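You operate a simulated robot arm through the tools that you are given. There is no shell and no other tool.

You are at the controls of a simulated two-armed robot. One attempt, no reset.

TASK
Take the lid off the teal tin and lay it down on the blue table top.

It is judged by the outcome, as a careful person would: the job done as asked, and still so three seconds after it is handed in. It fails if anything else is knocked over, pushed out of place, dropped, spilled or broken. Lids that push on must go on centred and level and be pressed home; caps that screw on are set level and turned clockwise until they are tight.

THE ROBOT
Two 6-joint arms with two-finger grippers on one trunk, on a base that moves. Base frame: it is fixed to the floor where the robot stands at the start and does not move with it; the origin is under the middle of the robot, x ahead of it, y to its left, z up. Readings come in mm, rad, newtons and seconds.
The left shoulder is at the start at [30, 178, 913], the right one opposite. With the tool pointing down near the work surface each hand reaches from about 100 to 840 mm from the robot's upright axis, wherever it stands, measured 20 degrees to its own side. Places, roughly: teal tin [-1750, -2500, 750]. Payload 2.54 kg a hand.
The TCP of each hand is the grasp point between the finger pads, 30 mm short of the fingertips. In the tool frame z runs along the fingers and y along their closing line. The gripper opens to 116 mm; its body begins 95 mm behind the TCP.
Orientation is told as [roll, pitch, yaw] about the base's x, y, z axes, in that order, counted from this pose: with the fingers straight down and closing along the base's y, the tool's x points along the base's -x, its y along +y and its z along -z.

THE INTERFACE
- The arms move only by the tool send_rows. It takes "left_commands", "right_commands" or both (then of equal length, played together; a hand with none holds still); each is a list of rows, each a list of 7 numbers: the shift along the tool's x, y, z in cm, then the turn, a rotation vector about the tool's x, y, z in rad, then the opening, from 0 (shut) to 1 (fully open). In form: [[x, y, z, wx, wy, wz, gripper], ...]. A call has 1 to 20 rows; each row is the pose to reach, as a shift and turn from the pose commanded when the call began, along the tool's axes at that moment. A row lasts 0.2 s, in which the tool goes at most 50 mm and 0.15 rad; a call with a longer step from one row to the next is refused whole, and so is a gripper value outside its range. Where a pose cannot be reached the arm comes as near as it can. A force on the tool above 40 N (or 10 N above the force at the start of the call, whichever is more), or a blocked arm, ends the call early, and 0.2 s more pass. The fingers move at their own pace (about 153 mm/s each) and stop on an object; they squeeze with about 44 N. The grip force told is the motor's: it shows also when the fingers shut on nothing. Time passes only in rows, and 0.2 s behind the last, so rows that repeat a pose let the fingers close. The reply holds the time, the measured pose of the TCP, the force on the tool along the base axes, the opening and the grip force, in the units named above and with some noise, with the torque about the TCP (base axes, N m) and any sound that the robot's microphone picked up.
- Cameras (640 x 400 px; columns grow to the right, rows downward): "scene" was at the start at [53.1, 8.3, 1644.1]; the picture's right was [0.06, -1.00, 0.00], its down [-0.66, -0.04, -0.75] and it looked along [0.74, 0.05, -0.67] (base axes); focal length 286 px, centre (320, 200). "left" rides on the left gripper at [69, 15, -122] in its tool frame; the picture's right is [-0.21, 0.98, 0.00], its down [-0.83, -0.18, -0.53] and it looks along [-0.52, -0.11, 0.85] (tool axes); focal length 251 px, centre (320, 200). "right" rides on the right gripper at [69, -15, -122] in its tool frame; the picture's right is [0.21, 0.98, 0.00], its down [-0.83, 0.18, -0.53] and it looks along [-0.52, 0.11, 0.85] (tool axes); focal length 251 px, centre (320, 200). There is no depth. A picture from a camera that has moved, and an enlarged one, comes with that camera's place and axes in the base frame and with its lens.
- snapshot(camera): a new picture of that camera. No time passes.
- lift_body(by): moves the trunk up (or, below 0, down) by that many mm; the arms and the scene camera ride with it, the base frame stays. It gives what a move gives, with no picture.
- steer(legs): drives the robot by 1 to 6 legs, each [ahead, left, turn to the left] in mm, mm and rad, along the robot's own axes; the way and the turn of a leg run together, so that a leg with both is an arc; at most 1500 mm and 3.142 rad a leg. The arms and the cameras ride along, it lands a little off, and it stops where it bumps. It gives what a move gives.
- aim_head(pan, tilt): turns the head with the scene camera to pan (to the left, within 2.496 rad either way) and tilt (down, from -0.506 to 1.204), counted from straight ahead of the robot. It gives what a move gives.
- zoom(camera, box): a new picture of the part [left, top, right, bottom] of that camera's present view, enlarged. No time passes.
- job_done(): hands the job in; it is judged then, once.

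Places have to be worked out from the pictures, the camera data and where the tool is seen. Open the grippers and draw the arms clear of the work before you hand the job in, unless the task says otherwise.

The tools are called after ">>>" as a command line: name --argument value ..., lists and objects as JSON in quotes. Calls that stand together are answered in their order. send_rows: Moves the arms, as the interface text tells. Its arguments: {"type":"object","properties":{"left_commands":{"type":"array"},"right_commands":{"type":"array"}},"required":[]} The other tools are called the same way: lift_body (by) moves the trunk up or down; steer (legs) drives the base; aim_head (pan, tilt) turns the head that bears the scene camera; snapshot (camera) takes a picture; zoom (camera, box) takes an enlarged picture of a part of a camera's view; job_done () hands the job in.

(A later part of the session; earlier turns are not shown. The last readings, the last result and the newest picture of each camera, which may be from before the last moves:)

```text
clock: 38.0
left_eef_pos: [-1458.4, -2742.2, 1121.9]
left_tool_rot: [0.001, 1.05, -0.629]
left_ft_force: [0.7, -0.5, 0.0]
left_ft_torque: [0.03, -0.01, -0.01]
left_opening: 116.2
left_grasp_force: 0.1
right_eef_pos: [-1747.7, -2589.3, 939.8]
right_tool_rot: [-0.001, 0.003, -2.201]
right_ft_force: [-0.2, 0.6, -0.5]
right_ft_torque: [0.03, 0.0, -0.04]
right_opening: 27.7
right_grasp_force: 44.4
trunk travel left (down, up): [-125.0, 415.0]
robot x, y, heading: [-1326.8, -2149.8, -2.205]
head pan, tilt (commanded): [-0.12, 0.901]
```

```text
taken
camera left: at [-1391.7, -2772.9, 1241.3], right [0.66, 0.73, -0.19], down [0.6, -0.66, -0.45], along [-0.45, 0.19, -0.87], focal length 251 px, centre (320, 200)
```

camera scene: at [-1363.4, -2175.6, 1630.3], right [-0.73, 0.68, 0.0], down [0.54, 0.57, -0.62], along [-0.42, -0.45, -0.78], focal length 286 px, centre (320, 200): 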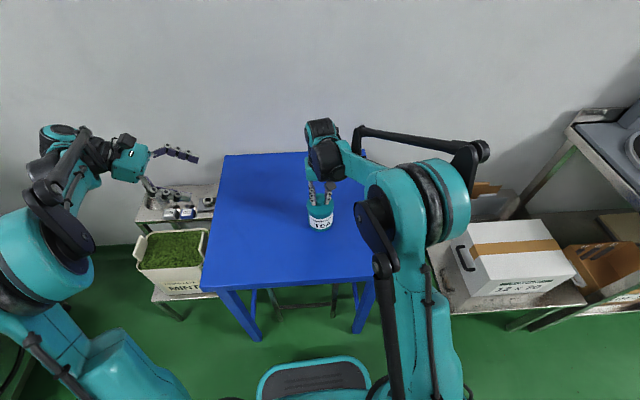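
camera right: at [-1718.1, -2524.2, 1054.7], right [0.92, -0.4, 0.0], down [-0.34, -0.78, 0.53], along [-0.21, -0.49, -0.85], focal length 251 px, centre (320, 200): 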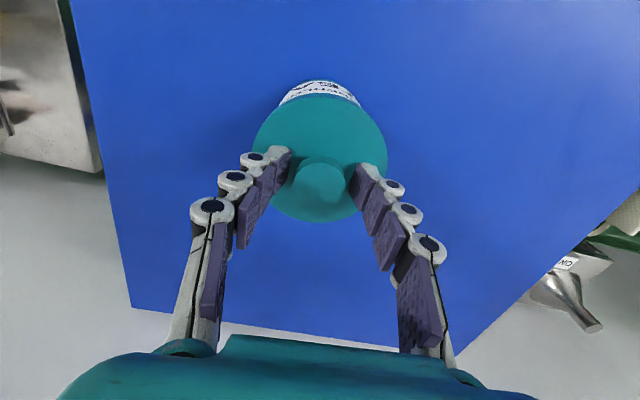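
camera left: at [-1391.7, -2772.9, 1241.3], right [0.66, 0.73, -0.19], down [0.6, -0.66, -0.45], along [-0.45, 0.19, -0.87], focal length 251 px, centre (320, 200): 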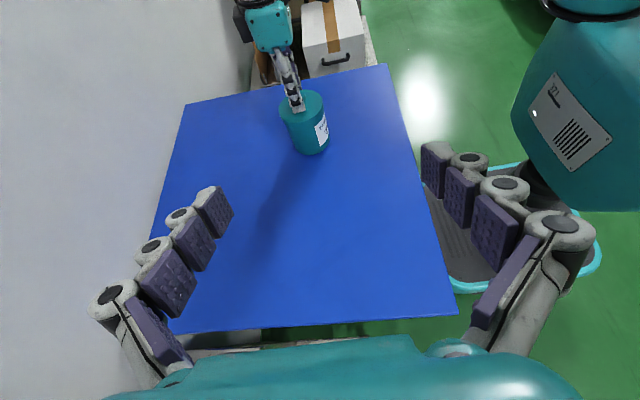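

The left hand reached the tilted pose exactly. Next I bring it to a pre-grasp point 150 mm short of the tin's body along its approach line (target axis [-1747.5, -2589], grip height 845).

>>> send_rows --left_commands '[[-0.99, -0.58, 3.36, 0, 0, 0, 1], [-1.97, -1.15, 6.71, 0, 0, 0, 1], [-2.96, -1.73, 10.07, 0, 0, 0, 1], [-3.95, -2.3, 13.43, 0, 0, 0, 1], [-4.93, -2.88, 16.78, 0, 0, 0, 1], [-5.92, -3.45, 20.14, 0, 0, 0, 1], [-6.9, -4.03, 23.5, 0, 0, 0, 1], [-7.89, -4.6, 26.85, 0, 0, 0, 1], [-7.89, -4.6, 26.85, 0, 0, 0, 1]]'

>>> snapshot --camera "scene"

>>> snapshot --camera "left"

>>> snapshot --camera "right"

```text
clock: 40.0
left_eef_pos: [-1641.0, -2665.2, 918.4]
left_tool_rot: [-0.001, 1.047, -0.632]
left_ft_force: [-0.4, 0.3, -0.9]
left_ft_torque: [-0.03, -0.01, -0.01]
left_opening: 116.1
left_grasp_force: 0.0
right_eef_pos: [-1747.4, -2589.7, 938.6]
right_tool_rot: [0.0, 0.004, -2.203]
right_ft_force: [0.6, -1.0, 1.3]
right_ft_torque: [-0.02, -0.04, -0.03]
right_opening: 27.6
right_grasp_force: 44.3
trunk travel left (down, up): [-125.0, 415.0]
robot x, y, heading: [-1330.7, -2147.8, -2.207]
head pan, tilt (commanded): [-0.12, 0.901]
```

```text
taken
camera scene: at [-1363.5, -2175.7, 1630.4], right [-0.73, 0.68, 0.0], down [0.54, 0.57, -0.62], along [-0.42, -0.45, -0.78], focal length 286 px, centre (320, 200)
```

scene: 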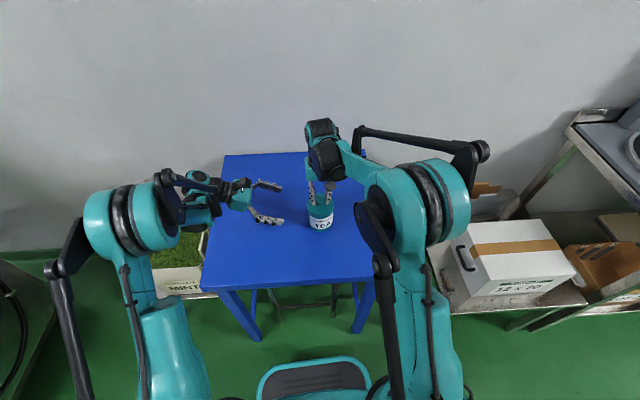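

```text
taken
camera left: at [-1575.0, -2696.2, 1038.1], right [0.66, 0.73, -0.19], down [0.6, -0.66, -0.45], along [-0.45, 0.19, -0.87], focal length 251 px, centre (320, 200)
```

left: 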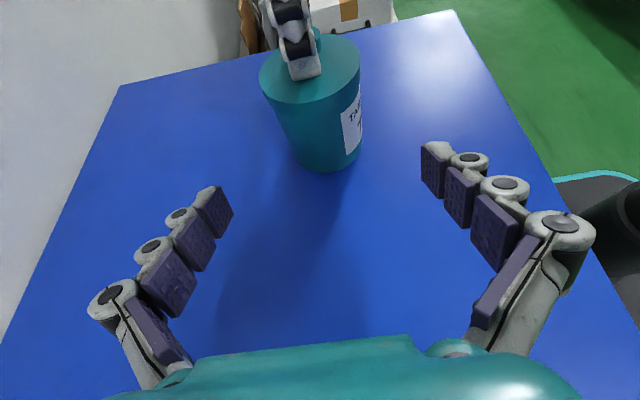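

```text
taken
camera right: at [-1718.6, -2524.6, 1062.1], right [0.92, -0.4, 0.0], down [-0.34, -0.77, 0.53], along [-0.21, -0.49, -0.85], focal length 251 px, centre (320, 200)
```

right: 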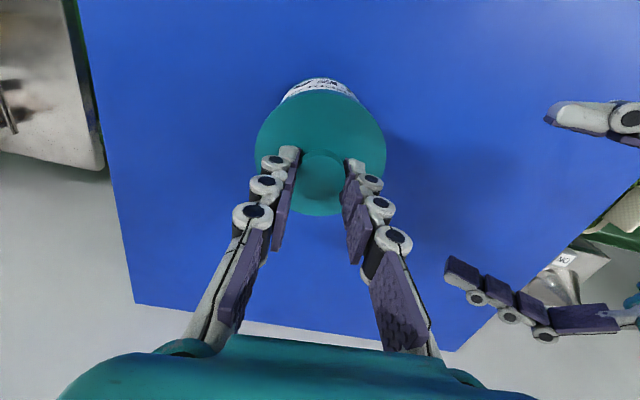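

Left hand is at the pre-grasp point with a fine view of the tin's side. I zoom in to see where the lid's skirt ends and to check the alignment.

>>> zoom --camera "left" --box '[230, 20, 410, 190]'

```text
2.35 times, centred on (320, 105) of left
camera zoom: at [-1575.0, -2696.2, 1038.1], right [0.66, 0.73, -0.19], down [0.6, -0.66, -0.45], along [-0.45, 0.19, -0.87], focal length 592 px, centre (320, 424)
```

zoom: 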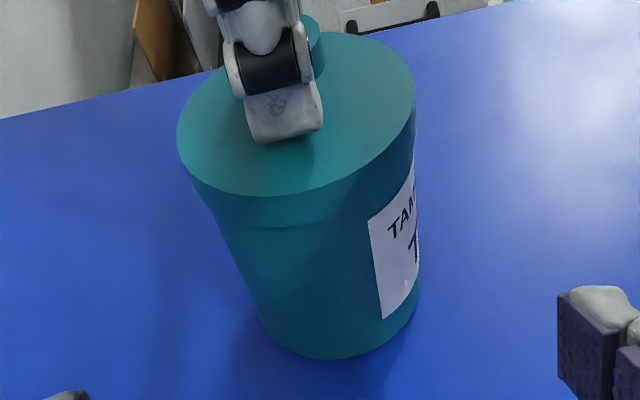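

The lid's skirt ends near z≈879, so gripping the body at 845 is safe; the tin is aligned within ~1.4 mm. I advance 115 mm first, with the small corrections, then look.

>>> send_rows --left_commands '[[0.1, -0.07, 3, 0, 0, 0, 1], [0.19, -0.14, 6, 0, 0, 0, 1], [0.19, -0.14, 9, 0, 0, 0, 1], [0.19, -0.14, 11.5, 0, 0, 0, 1], [0.19, -0.14, 11.5, 0, 0, 0, 1]]'

>>> snapshot --camera "left"

>>> zoom --camera "scene" --box '[220, 120, 380, 240]'

>>> snapshot --camera "right"

```text
clock: 41.2
left_eef_pos: [-1724.3, -2607.8, 863.3]
left_tool_rot: [-0.001, 1.046, -0.63]
left_ft_force: [0.6, 0.1, -0.2]
left_ft_torque: [-0.01, -0.01, 0.02]
left_opening: 115.9
left_grasp_force: 0.1
right_eef_pos: [-1747.9, -2588.5, 939.2]
right_tool_rot: [0.0, 0.003, -2.203]
right_ft_force: [-0.1, 0.0, 1.8]
right_ft_torque: [-0.03, -0.02, -0.04]
right_opening: 27.5
right_grasp_force: 44.1
trunk travel left (down, up): [-125.0, 415.0]
robot x, y, heading: [-1329.7, -2149.0, -2.2]
head pan, tilt (commanded): [-0.12, 0.901]
```

```text
taken
camera left: at [-1657.6, -2638.8, 983.1], right [0.66, 0.73, -0.19], down [0.6, -0.66, -0.45], along [-0.45, 0.19, -0.87], focal length 251 px, centre (320, 200)
```

left: 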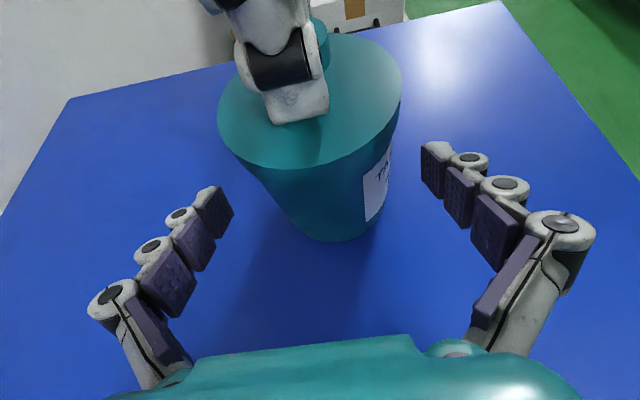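

```text
3.33 times, centred on (300, 180) of scene
camera zoom: at [-1363.6, -2175.6, 1630.3], right [-0.73, 0.68, 0.0], down [0.54, 0.57, -0.62], along [-0.42, -0.45, -0.78], focal length 953 px, centre (387, 267)
```

zoom: 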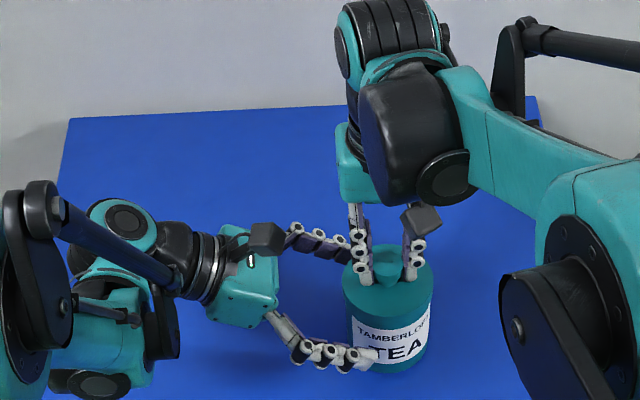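

```text
taken
camera right: at [-1718.7, -2524.5, 1062.1], right [0.92, -0.4, 0.0], down [-0.34, -0.77, 0.53], along [-0.21, -0.49, -0.85], focal length 251 px, centre (320, 200)
```

right: 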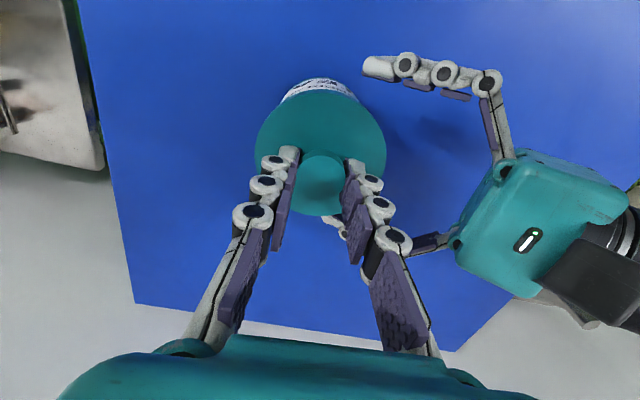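

Both fingers pass well clear on either side of the tin and nothing has touched. I advance the last 35 mm along the approach line.

>>> send_rows --left_commands '[[0, 0, 1.2, 0, 0, 0, 1], [0, 0, 2.4, 0, 0, 0, 1], [0, 0, 3.5, 0, 0, 0, 1], [0, 0, 3.5, 0, 0, 0, 1]]'

>>> snapshot --camera "left"

>>> zoom --camera "scene" --box '[220, 120, 380, 240]'

>>> snapshot --camera "right"

```text
clock: 42.2
left_eef_pos: [-1747.7, -2590.2, 844.7]
left_tool_rot: [0.001, 1.048, -0.629]
left_ft_force: [-0.8, 0.7, -0.5]
left_ft_torque: [-0.04, -0.01, 0.0]
left_opening: 116.1
left_grasp_force: 0.1
right_eef_pos: [-1746.4, -2587.3, 939.5]
right_tool_rot: [0.0, 0.002, -2.202]
right_ft_force: [0.4, -0.4, 0.7]
right_ft_torque: [-0.04, 0.02, -0.05]
right_opening: 27.7
right_grasp_force: 44.3
trunk travel left (down, up): [-125.0, 415.0]
robot x, y, heading: [-1328.8, -2148.3, -2.2]
head pan, tilt (commanded): [-0.12, 0.901]
```

```text
taken
camera left: at [-1681.5, -2620.4, 965.2], right [0.66, 0.73, -0.19], down [0.6, -0.66, -0.45], along [-0.45, 0.19, -0.87], focal length 251 px, centre (320, 200)
```

left: 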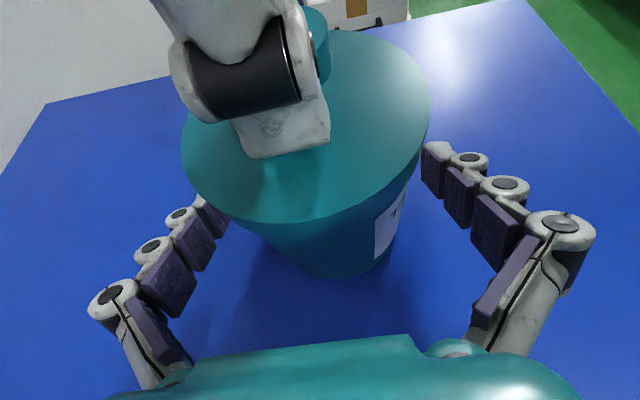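

```text
3.33 times, centred on (300, 180) of scene
camera zoom: at [-1363.6, -2175.6, 1630.3], right [-0.73, 0.68, 0.0], down [0.54, 0.57, -0.62], along [-0.42, -0.45, -0.78], focal length 953 px, centre (387, 267)
```

zoom: 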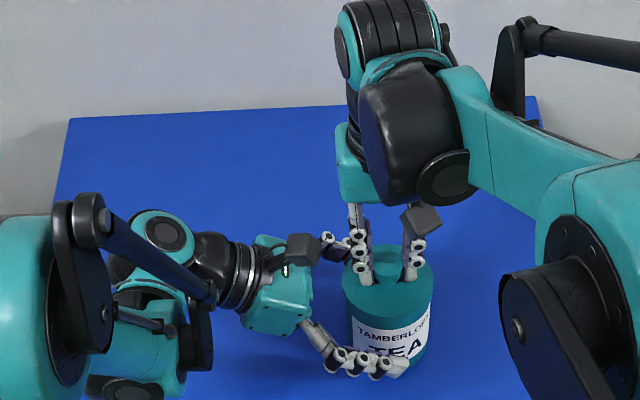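

```text
taken
camera right: at [-1718.8, -2524.5, 1062.1], right [0.92, -0.4, 0.0], down [-0.34, -0.77, 0.53], along [-0.21, -0.49, -0.85], focal length 251 px, centre (320, 200)
```

right: 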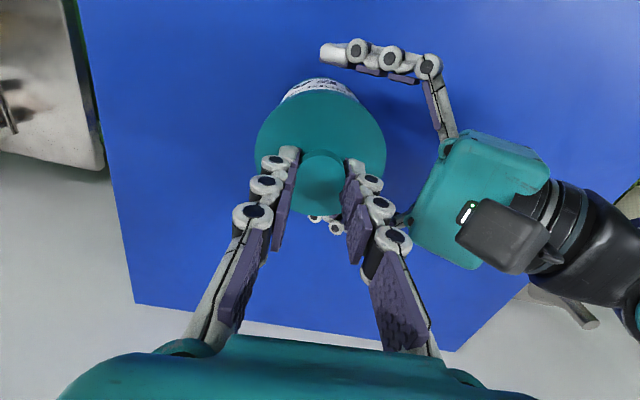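

The left TCP is on the tin's axis at z≈845 with fingers on both sides of the body. I close the left fingers slowly on the body.

>>> send_rows --left_commands '[[0, 0, 0, 0, 0, 0, 0.9], [0, 0, 0, 0, 0, 0, 0.82], [0, 0, 0, 0, 0, 0, 0.77], [0, 0, 0, 0, 0, 0, 0.73], [0, 0, 0, 0, 0, 0, 0.7], [0, 0, 0, 0, 0, 0, 0.6], [0, 0, 0, 0, 0, 0, 0.5], [0, 0, 0, 0, 0, 0, 0.5]]'

>>> snapshot --camera "left"

>>> zoom --camera "scene" --box '[270, 160, 370, 240]'

>>> snapshot --camera "right"

```text
clock: 44.0
left_eef_pos: [-1747.4, -2589.7, 845.7]
left_tool_rot: [-0.001, 1.046, -0.632]
left_ft_force: [1.0, -0.5, 3.0]
left_ft_torque: [0.04, -0.13, -0.05]
left_opening: 80.6
left_grasp_force: 43.9
right_eef_pos: [-1747.7, -2588.2, 939.0]
right_tool_rot: [0.0, 0.005, -2.202]
right_ft_force: [-0.6, -0.2, -0.9]
right_ft_torque: [0.0, -0.01, -0.01]
right_opening: 27.7
right_grasp_force: 43.8
trunk travel left (down, up): [-125.0, 415.0]
robot x, y, heading: [-1328.0, -2148.7, -2.205]
head pan, tilt (commanded): [-0.12, 0.901]
heard: snap
```

```text
taken
camera left: at [-1681.2, -2620.5, 965.5], right [0.66, 0.73, -0.19], down [0.6, -0.66, -0.45], along [-0.45, 0.19, -0.87], focal length 251 px, centre (320, 200)
```

left: 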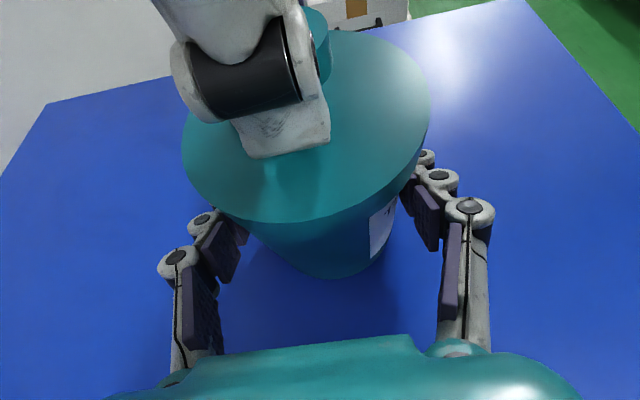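

```text
5.00 times, centred on (320, 200) of scene
camera zoom: at [-1363.3, -2175.6, 1630.4], right [-0.73, 0.68, 0.0], down [0.54, 0.57, -0.62], along [-0.42, -0.45, -0.78], focal length 1430 px, centre (320, 200)
```

zoom: 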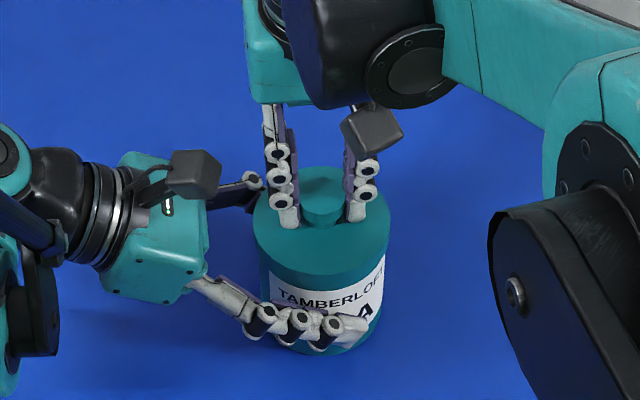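

```text
taken
camera right: at [-1718.5, -2524.5, 1062.2], right [0.92, -0.4, 0.0], down [-0.34, -0.77, 0.53], along [-0.21, -0.49, -0.85], focal length 251 px, centre (320, 200)
```

right: 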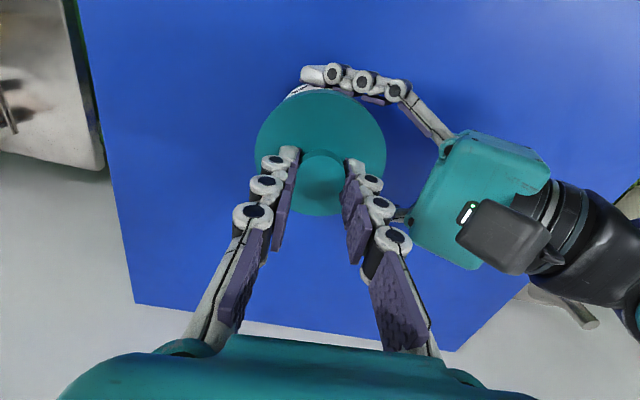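

Left hand clasps the body (opening 80.6 mm, 44 N) and a snap was heard, perhaps the lid's fit shifting. I now pull the lid up slowly with the right hand, 5 mm, while the left holds still.

>>> send_rows --right_commands '[[0, 0, -0.1, 0, 0, 0, 0], [0, 0, -0.2, 0, 0, 0, 0], [0, 0, -0.3, 0, 0, 0, 0], [0, 0, -0.4, 0, 0, 0, 0], [0, 0, -0.5, 0, 0, 0, 0], [0, 0, -0.5, 0, 0, 0, 0]]'

>>> snapshot --camera "left"

>>> zoom --camera "scene" --box '[270, 160, 370, 240]'

```text
clock: 45.4
left_eef_pos: [-1746.3, -2589.9, 846.9]
left_tool_rot: [0.0, 1.047, -0.631]
left_ft_force: [1.1, -1.5, 5.0]
left_ft_torque: [0.16, -0.18, -0.06]
left_opening: 80.6
left_grasp_force: 44.0
right_eef_pos: [-1746.9, -2587.0, 945.2]
right_tool_rot: [0.002, 0.001, -2.202]
right_ft_force: [-0.1, 0.4, -0.6]
right_ft_torque: [-0.01, -0.02, -0.04]
right_opening: 27.7
right_grasp_force: 44.0
trunk travel left (down, up): [-125.0, 415.0]
robot x, y, heading: [-1330.0, -2147.8, -2.208]
head pan, tilt (commanded): [-0.12, 0.901]
```

```text
taken
camera left: at [-1681.2, -2620.4, 965.5], right [0.66, 0.72, -0.19], down [0.6, -0.66, -0.45], along [-0.45, 0.19, -0.87], focal length 251 px, centre (320, 200)
```

left: 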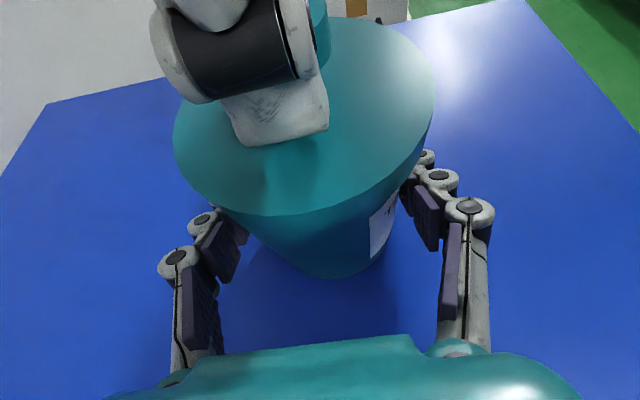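

```text
5.00 times, centred on (320, 200) of scene
camera zoom: at [-1363.2, -2175.5, 1630.4], right [-0.73, 0.68, 0.0], down [0.54, 0.57, -0.62], along [-0.42, -0.45, -0.78], focal length 1430 px, centre (320, 200)
```

zoom: 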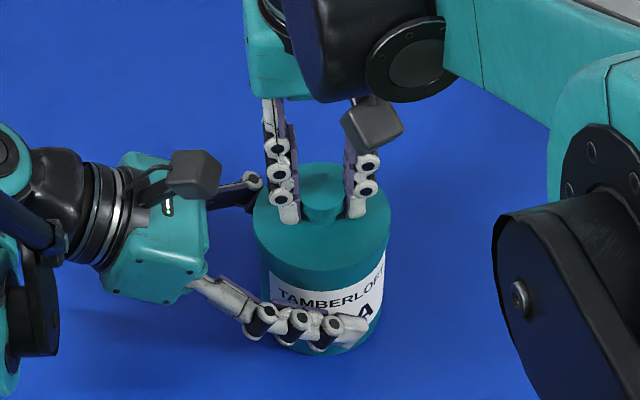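

The lid rose while the body stayed in the left hand, and the pull is under 1 N, so the fit has let go. I lift a further 35 mm straight up and check.

>>> send_rows --right_commands '[[0, 0, -0.4, 0, 0, 0, 0], [0, 0, -0.8, 0, 0, 0, 0], [0, 0, -1.4, 0, 0, 0, 0], [0, 0, -2.1, 0, 0, 0, 0], [0, 0, -2.8, 0, 0, 0, 0], [0, 0, -3.5, 0, 0, 0, 0], [0, 0, -3.5, 0, 0, 0, 0]]'

>>> snapshot --camera "left"

>>> zoom --camera "scene" --box '[250, 140, 380, 240]'

```text
clock: 47.0
left_eef_pos: [-1747.9, -2590.8, 845.8]
left_tool_rot: [0.0, 1.047, -0.632]
left_ft_force: [0.8, -0.3, 5.0]
left_ft_torque: [0.16, -0.16, -0.04]
left_opening: 80.6
left_grasp_force: 44.4
right_eef_pos: [-1747.1, -2588.4, 979.2]
right_tool_rot: [0.0, 0.001, -2.2]
right_ft_force: [0.1, 0.3, -0.4]
right_ft_torque: [-0.01, -0.01, 0.0]
right_opening: 27.2
right_grasp_force: 44.1
trunk travel left (down, up): [-125.0, 415.0]
robot x, y, heading: [-1327.8, -2149.4, -2.205]
head pan, tilt (commanded): [-0.12, 0.901]
```

```text
taken
camera left: at [-1681.2, -2620.3, 965.5], right [0.66, 0.72, -0.19], down [0.6, -0.66, -0.45], along [-0.45, 0.19, -0.87], focal length 251 px, centre (320, 200)
```

left: 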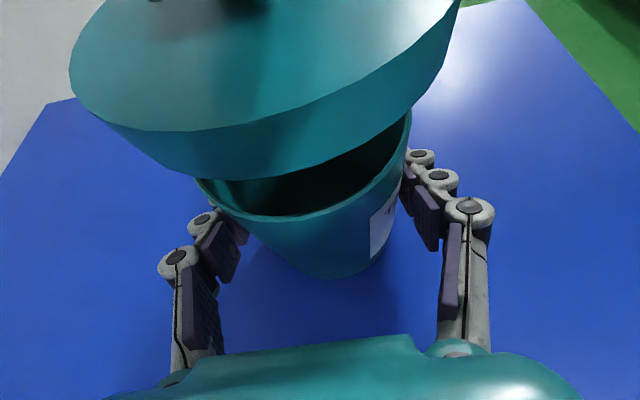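

```text
4.00 times, centred on (315, 190) of scene
camera zoom: at [-1363.2, -2175.4, 1630.4], right [-0.73, 0.68, 0.0], down [0.54, 0.57, -0.62], along [-0.42, -0.45, -0.78], focal length 1144 px, centre (340, 240)
```

zoom: 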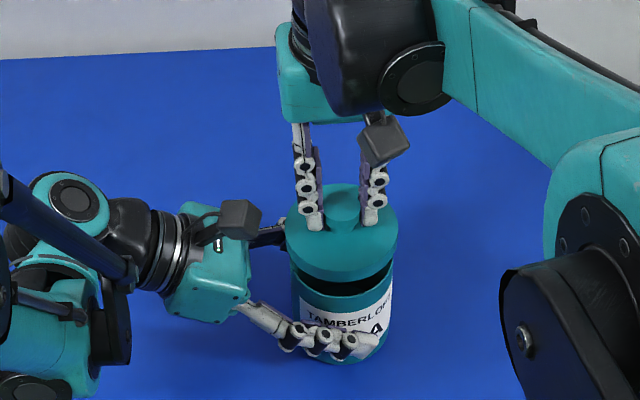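

The lid is clear of the tin's mouth. I raise it 25 mm more, then carry it to a free spot ahead-right of the tin (about 118 mm farther, 107 mm to the right; ~70 mm inside the table's right edge).

>>> send_rows --right_commands '[[0, 0, -1.3, 0, 0, 0, 0], [0, 0, -2.5, 0, 0, 0, 0], [-1, -2.5, -2.5, 0, 0, 0, 0], [-3, -5, -2.5, 0, 0, 0, 0], [-5.5, -7.5, -2.5, 0, 0, 0, 0], [-8, -9.5, -2.5, 0, 0, 0, 0], [-10.3, -10.7, -2.5, 0, 0, 0, 0], [-11.8, -10.7, -2.5, 0, 0, 0, 0], [-11.8, -10.7, -2.5, 0, 0, 0, 0]]'

>>> snapshot --camera "right"

>>> snapshot --camera "scene"

>>> snapshot --camera "left"

```text
clock: 49.0
left_eef_pos: [-1747.7, -2589.4, 846.6]
left_tool_rot: [-0.002, 1.047, -0.631]
left_ft_force: [0.4, 0.1, 5.7]
left_ft_torque: [0.26, -0.15, -0.04]
left_opening: 80.5
left_grasp_force: 43.6
right_eef_pos: [-1904.5, -2621.7, 1004.1]
right_tool_rot: [-0.001, 0.0, -2.2]
right_ft_force: [0.0, 0.3, -0.7]
right_ft_torque: [0.0, -0.03, 0.0]
right_opening: 27.1
right_grasp_force: 43.9
trunk travel left (down, up): [-125.0, 415.0]
robot x, y, heading: [-1331.9, -2146.9, -2.2]
head pan, tilt (commanded): [-0.12, 0.901]
```

```text
taken
camera right: at [-1875.4, -2556.7, 1127.1], right [0.92, -0.4, 0.0], down [-0.34, -0.77, 0.53], along [-0.21, -0.49, -0.85], focal length 251 px, centre (320, 200)
```

right: 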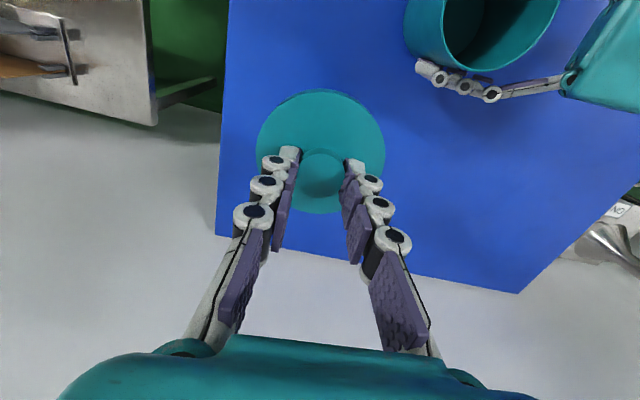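

```text
taken
camera scene: at [-1363.3, -2175.3, 1630.4], right [-0.73, 0.68, 0.0], down [0.54, 0.57, -0.62], along [-0.42, -0.45, -0.78], focal length 286 px, centre (320, 200)
```

scene: 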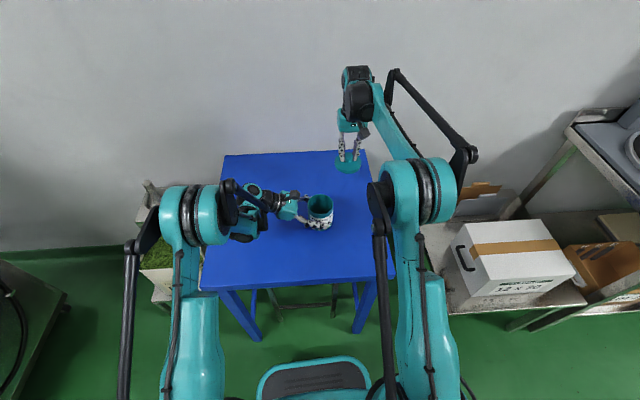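

```text
taken
camera left: at [-1681.3, -2620.3, 965.6], right [0.66, 0.72, -0.19], down [0.6, -0.66, -0.45], along [-0.45, 0.19, -0.87], focal length 251 px, centre (320, 200)
```

left: 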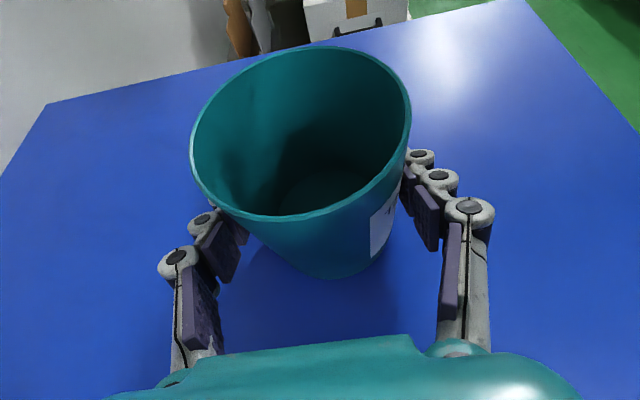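

The landing spot projects ~76 mm inside the table's right edge and well clear of the tin and left fingers. I lower the lid 128 mm, to about 15 mm above the table.

>>> send_rows --right_commands '[[0, 0, 3, 0, 0, 0, 0], [0, 0, 6, 0, 0, 0, 0], [0, 0, 9, 0, 0, 0, 0], [0, 0, 11.5, 0, 0, 0, 0], [0, 0, 12.8, 0, 0, 0, 0], [0, 0, 12.8, 0, 0, 0, 0]]'

>>> zoom --camera "scene" --box '[300, 110, 420, 210]'

>>> zoom --camera "left" --box '[180, 0, 340, 100]'

>>> snapshot --camera "right"

```text
clock: 50.4
left_eef_pos: [-1747.8, -2590.4, 845.1]
left_tool_rot: [-0.001, 1.048, -0.631]
left_ft_force: [1.5, 1.1, 6.4]
left_ft_torque: [0.33, -0.17, 0.03]
left_opening: 80.8
left_grasp_force: 44.0
right_eef_pos: [-1902.7, -2619.6, 878.3]
right_tool_rot: [0.0, 0.002, -2.201]
right_ft_force: [0.1, -0.3, 0.8]
right_ft_torque: [-0.02, 0.01, 0.04]
right_opening: 27.0
right_grasp_force: 43.7
trunk travel left (down, up): [-125.0, 415.0]
robot x, y, heading: [-1327.9, -2145.7, -2.208]
head pan, tilt (commanded): [-0.12, 0.901]
```

```text
4.00 times, centred on (360, 160) of scene
camera zoom: at [-1363.2, -2175.3, 1630.4], right [-0.73, 0.68, 0.0], down [0.54, 0.57, -0.62], along [-0.42, -0.45, -0.78], focal length 1144 px, centre (160, 360)
```

zoom: 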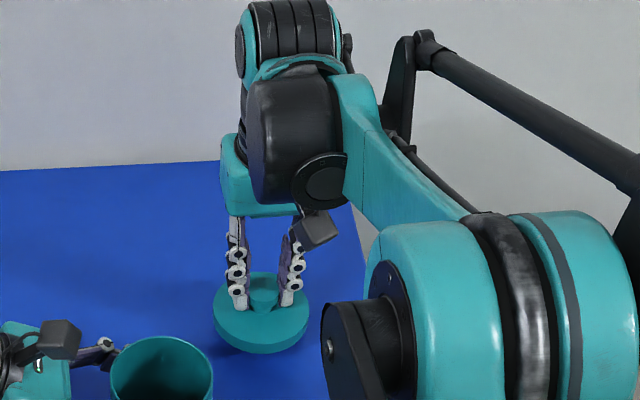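

```text
4.00 times, centred on (260, 50) of left
camera zoom: at [-1681.2, -2620.3, 965.6], right [0.66, 0.72, -0.19], down [0.6, -0.66, -0.45], along [-0.45, 0.19, -0.87], focal length 1006 px, centre (560, 800)
```

zoom: 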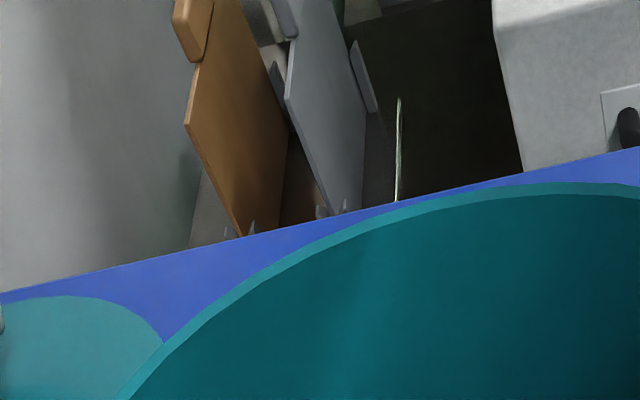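

```text
taken
camera right: at [-1874.4, -2556.4, 999.4], right [0.92, -0.4, 0.0], down [-0.34, -0.77, 0.53], along [-0.21, -0.49, -0.85], focal length 251 px, centre (320, 200)
```

right: 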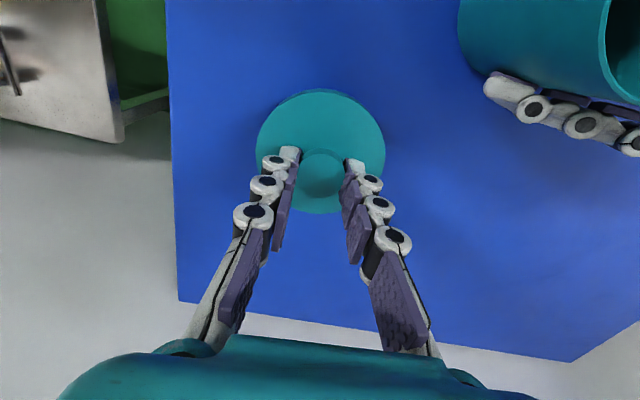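

The lid hangs about 15 mm over the table. I lower it in 2 mm steps toward contact, watching the force.

>>> send_rows --right_commands '[[0, 0, 0.3, 0, 0, 0, 0], [0, 0, 0.6, 0, 0, 0, 0], [0, 0, 0.8, 0, 0, 0, 0], [0, 0, 1.0, 0, 0, 0, 0], [0, 0, 1.0, 0, 0, 0, 0]]'

>>> zoom --camera "scene" --box '[330, 150, 400, 210]'

```text
clock: 51.6
left_eef_pos: [-1747.3, -2589.9, 845.9]
left_tool_rot: [0.0, 1.048, -0.632]
left_ft_force: [0.6, 0.4, 5.7]
left_ft_torque: [0.2, -0.15, -0.02]
left_opening: 80.6
left_grasp_force: 44.0
right_eef_pos: [-1902.7, -2621.0, 867.1]
right_tool_rot: [-0.001, 0.002, -2.2]
right_ft_force: [0.4, 0.2, -0.9]
right_ft_torque: [0.01, 0.0, -0.02]
right_opening: 27.0
right_grasp_force: 44.0
trunk travel left (down, up): [-125.0, 415.0]
robot x, y, heading: [-1327.3, -2142.9, -2.204]
head pan, tilt (commanded): [-0.12, 0.901]
```

```text
6.67 times, centred on (365, 180) of scene
camera zoom: at [-1363.2, -2175.3, 1630.4], right [-0.73, 0.68, 0.0], down [0.54, 0.57, -0.62], along [-0.42, -0.45, -0.78], focal length 1907 px, centre (20, 333)
```

zoom: 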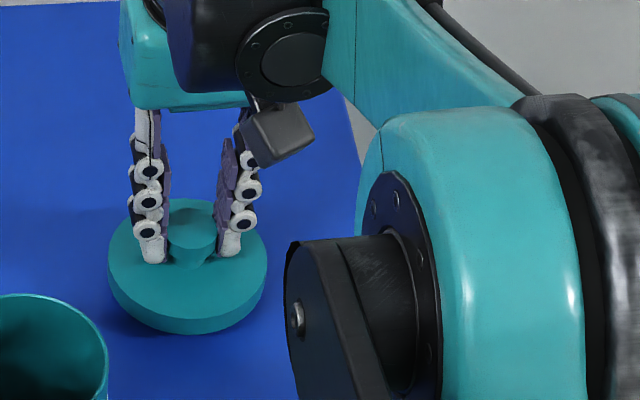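

No contact yet (force ~-1 N, just the lid's weight); I go on down in 1–1.5 mm steps.

>>> send_rows --right_commands '[[0, 0, 0.15, 0, 0, 0, 0], [0, 0, 0.3, 0, 0, 0, 0], [0, 0, 0.4, 0, 0, 0, 0], [0, 0, 0.5, 0, 0, 0, 0], [0, 0, 0.5, 0, 0, 0, 0]]'

>>> zoom --camera "scene" --box '[330, 150, 400, 210]'

```text
clock: 52.8
left_eef_pos: [-1748.1, -2589.9, 845.2]
left_tool_rot: [-0.001, 1.047, -0.631]
left_ft_force: [1.0, -1.1, 6.1]
left_ft_torque: [0.26, -0.15, -0.05]
left_opening: 80.6
left_grasp_force: 43.7
right_eef_pos: [-1902.8, -2619.8, 860.4]
right_tool_rot: [0.001, 0.002, -2.202]
right_ft_force: [0.8, 0.7, -0.2]
right_ft_torque: [-0.03, 0.02, 0.02]
right_opening: 26.8
right_grasp_force: 44.2
trunk travel left (down, up): [-125.0, 415.0]
robot x, y, heading: [-1328.3, -2150.0, -2.203]
head pan, tilt (commanded): [-0.12, 0.901]
```

```text
6.67 times, centred on (365, 180) of scene
camera zoom: at [-1363.2, -2175.4, 1630.4], right [-0.73, 0.68, 0.0], down [0.54, 0.57, -0.62], along [-0.42, -0.45, -0.78], focal length 1907 px, centre (20, 333)
```

zoom: 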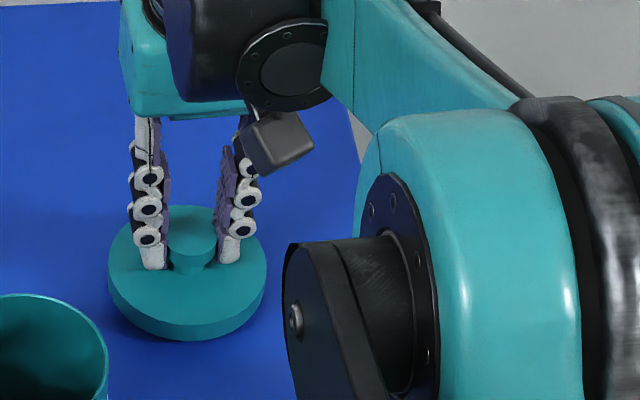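

Still hanging freely by the picture and force; another 5 mm down in 1 mm steps.

>>> send_rows --right_commands '[[0, 0, 0.1, 0, 0, 0, 0], [0, 0, 0.2, 0, 0, 0, 0], [0, 0, 0.3, 0, 0, 0, 0], [0, 0, 0.4, 0, 0, 0, 0], [0, 0, 0.5, 0, 0, 0, 0], [0, 0, 0.5, 0, 0, 0, 0]]'

>>> zoom --camera "scene" --box '[330, 150, 400, 210]'

```text
clock: 54.2
left_eef_pos: [-1747.2, -2589.9, 845.3]
left_tool_rot: [-0.002, 1.047, -0.632]
left_ft_force: [1.3, 0.6, 4.6]
left_ft_torque: [0.22, -0.15, -0.05]
left_opening: 80.5
left_grasp_force: 44.2
right_eef_pos: [-1902.6, -2621.3, 857.4]
right_tool_rot: [0.0, 0.002, -2.201]
right_ft_force: [-0.9, -0.8, -0.7]
right_ft_torque: [0.0, 0.02, 0.0]
right_opening: 27.2
right_grasp_force: 43.9
trunk travel left (down, up): [-125.0, 415.0]
robot x, y, heading: [-1327.2, -2146.4, -2.202]
head pan, tilt (commanded): [-0.12, 0.901]
```

```text
6.67 times, centred on (365, 180) of scene
camera zoom: at [-1363.2, -2175.3, 1630.4], right [-0.73, 0.68, 0.0], down [0.54, 0.57, -0.62], along [-0.42, -0.45, -0.78], focal length 1907 px, centre (20, 333)
```

zoom: 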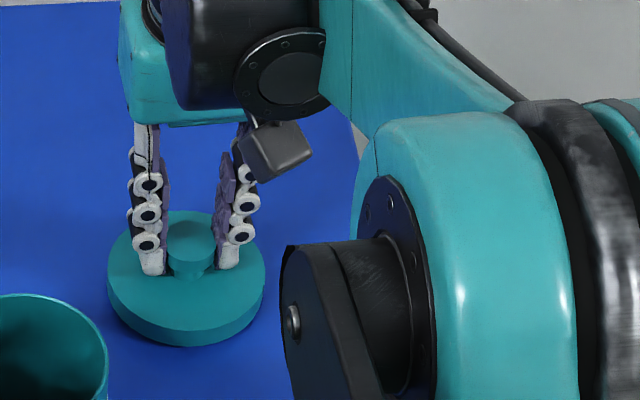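

Geometry puts the lid's bottom within a few mm of the table. I continue in 1 mm steps.

>>> send_rows --right_commands '[[0, 0, 0.1, 0, 0, 0, 0], [0, 0, 0.2, 0, 0, 0, 0], [0, 0, 0.3, 0, 0, 0, 0], [0, 0, 0.4, 0, 0, 0, 0], [0, 0, 0.4, 0, 0, 0, 0]]'

>>> zoom --camera "scene" --box '[330, 150, 400, 210]'

```text
clock: 55.4
left_eef_pos: [-1746.7, -2589.9, 845.6]
left_tool_rot: [0.001, 1.048, -0.632]
left_ft_force: [1.0, 0.2, 4.7]
left_ft_torque: [0.2, -0.13, -0.05]
left_opening: 80.5
left_grasp_force: 43.7
right_eef_pos: [-1903.1, -2619.1, 851.8]
right_tool_rot: [0.0, 0.002, -2.2]
right_ft_force: [1.0, 0.7, 0.1]
right_ft_torque: [0.04, 0.01, 0.02]
right_opening: 27.0
right_grasp_force: 44.3
trunk travel left (down, up): [-125.0, 415.0]
robot x, y, heading: [-1329.1, -2148.8, -2.208]
head pan, tilt (commanded): [-0.12, 0.901]
```

```text
6.67 times, centred on (365, 180) of scene
camera zoom: at [-1363.2, -2175.4, 1630.4], right [-0.73, 0.68, 0.0], down [0.54, 0.57, -0.62], along [-0.42, -0.45, -0.78], focal length 1907 px, centre (20, 333)
```

zoom: 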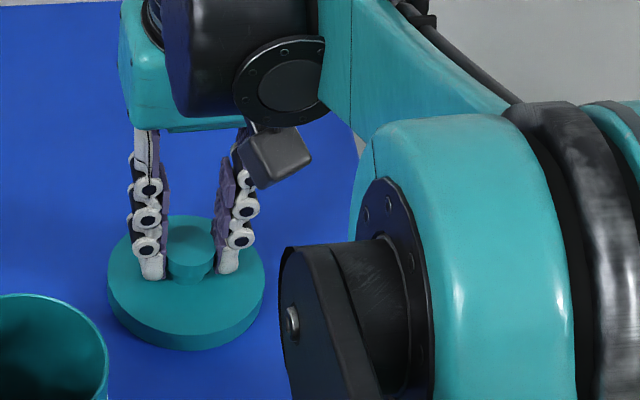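

Force is still nil and the lid keeps descending in the picture, so I go on 4 mm more.

>>> send_rows --right_commands '[[0, 0, 0.1, 0, 0, 0, 0], [0, 0, 0.2, 0, 0, 0, 0], [0, 0, 0.3, 0, 0, 0, 0], [0, 0, 0.4, 0, 0, 0, 0], [0, 0, 0.4, 0, 0, 0, 0]]'

>>> zoom --camera "scene" --box '[330, 150, 400, 210]'

```text
clock: 56.6
left_eef_pos: [-1747.4, -2590.0, 846.3]
left_tool_rot: [0.0, 1.048, -0.631]
left_ft_force: [1.8, 0.5, 5.4]
left_ft_torque: [0.25, -0.17, -0.03]
left_opening: 80.6
left_grasp_force: 43.7
right_eef_pos: [-1903.3, -2619.2, 848.9]
right_tool_rot: [-0.001, 0.002, -2.2]
right_ft_force: [0.6, -0.7, -0.9]
right_ft_torque: [-0.04, 0.01, -0.04]
right_opening: 26.9
right_grasp_force: 43.9
trunk travel left (down, up): [-125.0, 415.0]
robot x, y, heading: [-1332.6, -2149.0, -2.203]
head pan, tilt (commanded): [-0.12, 0.901]
```

```text
6.67 times, centred on (365, 180) of scene
camera zoom: at [-1363.2, -2175.4, 1630.4], right [-0.73, 0.68, 0.0], down [0.54, 0.57, -0.62], along [-0.42, -0.45, -0.78], focal length 1907 px, centre (20, 333)
```

zoom: 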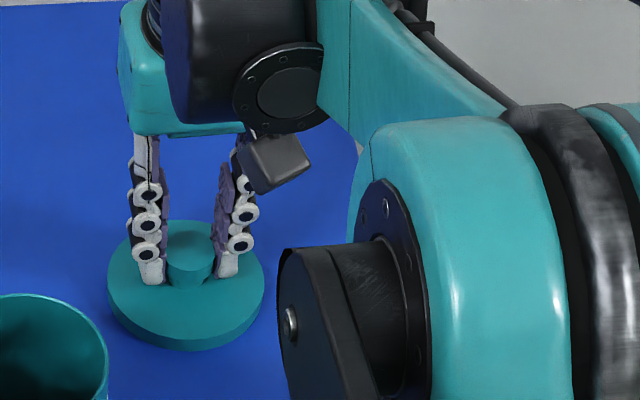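

The lid's lower edge seems to have stopped at the same row; I zoom in closer to see whether it rests on the table.

>>> zoom --camera "scene" --box '[337, 175, 377, 205]'

>>> snapshot --camera "right"

>>> snapshot --camera "left"

```text
13.33 times, centred on (357, 190) of scene
camera zoom: at [-1363.2, -2175.4, 1630.4], right [-0.73, 0.68, 0.0], down [0.54, 0.57, -0.62], along [-0.42, -0.45, -0.78], focal length 3813 px, centre (-173, 333)
```

zoom: 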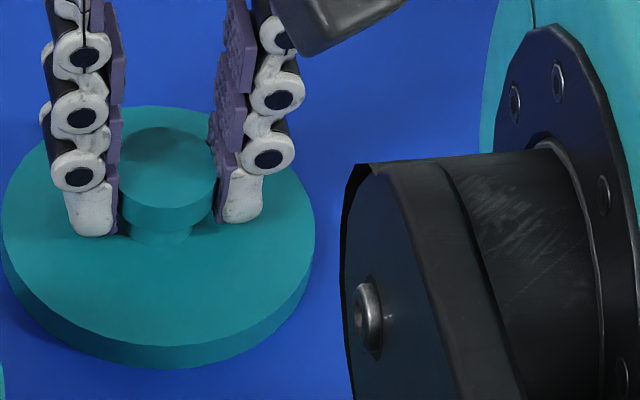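

```text
taken
camera right: at [-1874.6, -2556.2, 971.0], right [0.92, -0.4, 0.0], down [-0.34, -0.77, 0.53], along [-0.21, -0.49, -0.85], focal length 251 px, centre (320, 200)
```

right: 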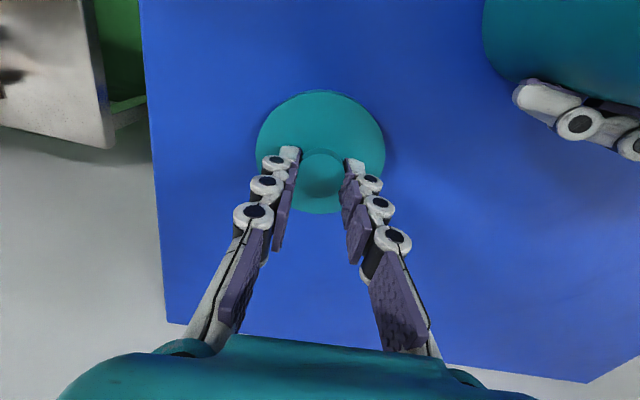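

```text
taken
camera left: at [-1681.2, -2620.3, 965.6], right [0.66, 0.72, -0.19], down [0.6, -0.66, -0.45], along [-0.45, 0.19, -0.87], focal length 251 px, centre (320, 200)
```

left: 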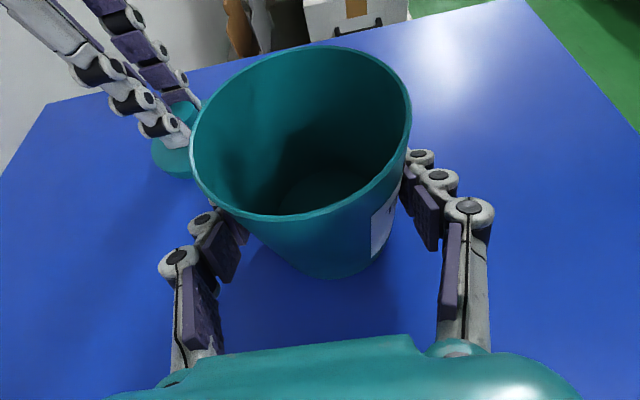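

In the right camera the lid has not shifted in the grip, so it still hangs just over the table. I continue 3 mm at a time.

>>> send_rows --right_commands '[[0, 0, 0.1, 0, 0, 0, 0], [0, 0, 0.2, 0, 0, 0, 0], [0, 0, 0.3, 0, 0, 0, 0], [0, 0, 0.3, 0, 0, 0, 0]]'

>>> zoom --camera "scene" --box '[337, 175, 377, 205]'

```text
clock: 57.6
left_eef_pos: [-1747.7, -2590.2, 845.6]
left_tool_rot: [-0.001, 1.046, -0.632]
left_ft_force: [1.4, -0.9, 5.8]
left_ft_torque: [0.24, -0.15, -0.06]
left_opening: 80.5
left_grasp_force: 43.7
right_eef_pos: [-1903.4, -2619.7, 845.4]
right_tool_rot: [0.001, 0.0, -2.199]
right_ft_force: [0.9, -0.8, -0.4]
right_ft_torque: [0.01, 0.01, 0.0]
right_opening: 26.9
right_grasp_force: 43.7
trunk travel left (down, up): [-125.0, 415.0]
robot x, y, heading: [-1330.7, -2146.6, -2.208]
head pan, tilt (commanded): [-0.12, 0.901]
```

```text
13.33 times, centred on (357, 190) of scene
camera zoom: at [-1363.2, -2175.4, 1630.4], right [-0.73, 0.68, 0.0], down [0.54, 0.57, -0.62], along [-0.42, -0.45, -0.78], focal length 3813 px, centre (-173, 333)
```

zoom: 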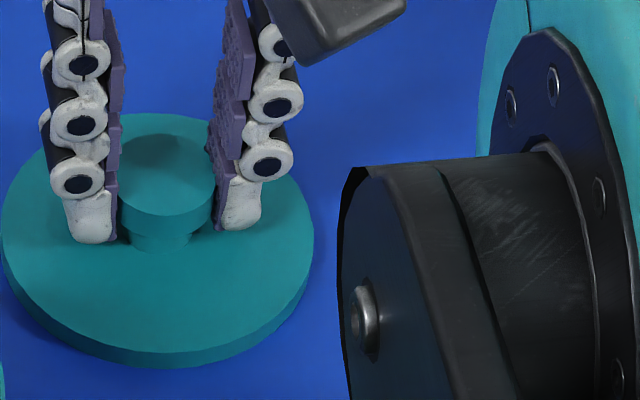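

The lid's top is still sinking in the view while its lower edge stays put, with no force. I look at it from the left camera before going on.

>>> zoom --camera "left" --box '[120, 70, 240, 190]'

>>> zoom --camera "right" --box '[240, 70, 400, 230]'

```text
3.33 times, centred on (180, 130) of left
camera zoom: at [-1681.2, -2620.3, 965.6], right [0.66, 0.72, -0.19], down [0.6, -0.66, -0.45], along [-0.45, 0.19, -0.87], focal length 838 px, centre (787, 433)
```

zoom: 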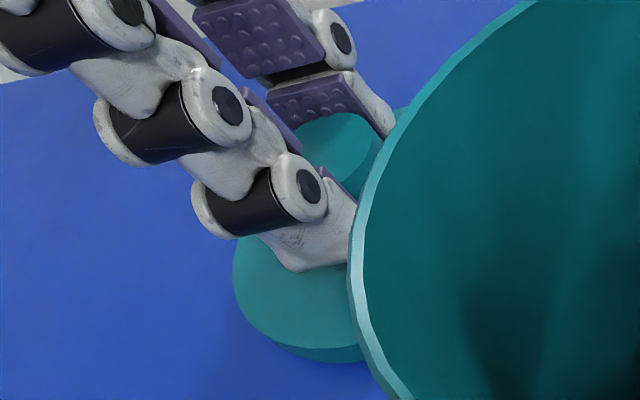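

```text
2.50 times, centred on (320, 150) of right
camera zoom: at [-1874.6, -2556.3, 967.7], right [0.92, -0.4, 0.0], down [-0.34, -0.77, 0.53], along [-0.21, -0.49, -0.85], focal length 629 px, centre (320, 325)
```

zoom: 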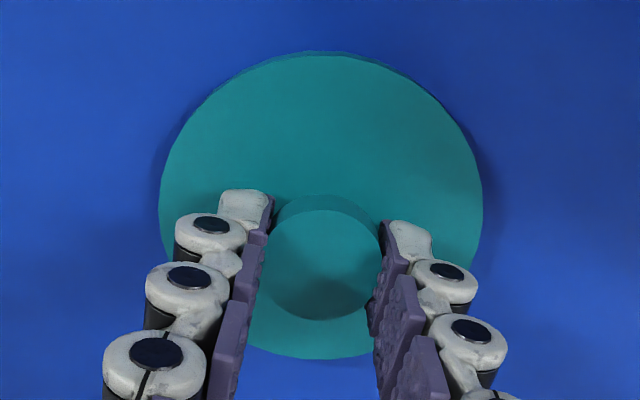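

The lid's rim looks partly sunk into the table's surface without any contact force, so its true contact may lie at its disc a little lower. I probe 3 mm further in 1 mm steps, watching the force.

>>> send_rows --right_commands '[[0, 0, 0.1, 0, 0, 0, 0], [0, 0, 0.2, 0, 0, 0, 0], [0, 0, 0.3, 0, 0, 0, 0], [0, 0, 0.3, 0, 0, 0, 0]]'

>>> zoom --camera "scene" --box '[337, 175, 377, 205]'

```text
clock: 58.6
left_eef_pos: [-1748.1, -2590.2, 845.0]
left_tool_rot: [0.0, 1.049, -0.632]
left_ft_force: [1.7, -0.4, 5.9]
left_ft_torque: [0.23, -0.11, -0.05]
left_opening: 80.4
left_grasp_force: 43.7
right_eef_pos: [-1904.1, -2619.6, 841.8]
right_tool_rot: [0.001, 0.004, -2.201]
right_ft_force: [0.9, 0.1, -0.2]
right_ft_torque: [-0.01, 0.02, -0.01]
right_opening: 27.1
right_grasp_force: 44.0
trunk travel left (down, up): [-125.0, 415.0]
robot x, y, heading: [-1326.4, -2151.4, -2.204]
head pan, tilt (commanded): [-0.12, 0.901]
```

```text
13.33 times, centred on (357, 190) of scene
camera zoom: at [-1363.2, -2175.4, 1630.4], right [-0.73, 0.68, 0.0], down [0.54, 0.57, -0.62], along [-0.42, -0.45, -0.78], focal length 3813 px, centre (-173, 333)
```

zoom: 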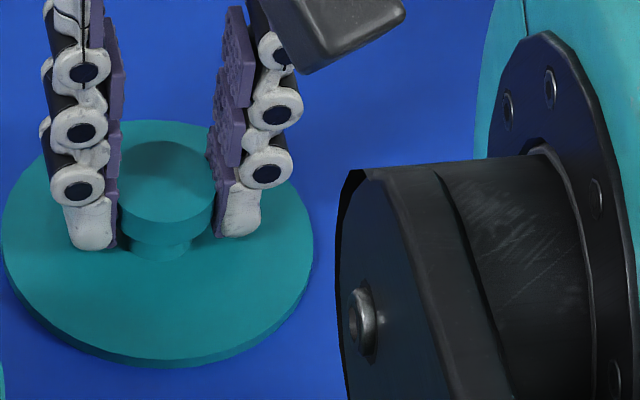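

Still no contact force, with ~4 mm of rim showing. I probe up to 3 mm more; if none is felt I will raise it back to the surface before letting go.

>>> send_rows --right_commands '[[0, 0, 0.05, 0, 0, 0, 0], [0, 0, 0.1, 0, 0, 0, 0], [0, 0, 0.15, 0, 0, 0, 0], [0, 0, 0.2, 0, 0, 0, 0], [0, 0, 0.2, 0, 0, 0, 0]]'

>>> zoom --camera "scene" --box '[337, 175, 377, 205]'

```text
clock: 59.8
left_eef_pos: [-1747.2, -2589.4, 845.7]
left_tool_rot: [-0.002, 1.046, -0.635]
left_ft_force: [-0.7, 1.0, 0.2]
left_ft_torque: [-0.01, 0.02, 0.04]
left_opening: 80.3
left_grasp_force: 44.3
right_eef_pos: [-1904.2, -2619.0, 840.9]
right_tool_rot: [0.0, -0.001, -2.202]
right_ft_force: [-6.0, -4.9, 23.5]
right_ft_torque: [-0.11, 0.1, -0.09]
right_opening: 26.9
right_grasp_force: 43.8
trunk travel left (down, up): [-125.0, 415.0]
robot x, y, heading: [-1331.1, -2147.6, -2.2]
head pan, tilt (commanded): [-0.12, 0.901]
```

```text
13.33 times, centred on (357, 190) of scene
camera zoom: at [-1362.2, -2174.5, 1630.5], right [-0.73, 0.68, 0.0], down [0.53, 0.57, -0.62], along [-0.42, -0.45, -0.78], focal length 3813 px, centre (-173, 333)
```

zoom: 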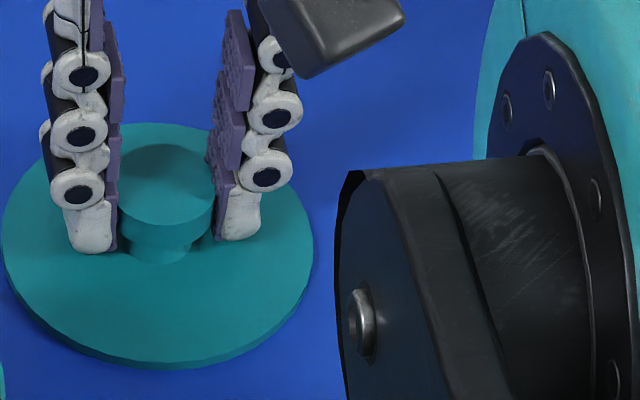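

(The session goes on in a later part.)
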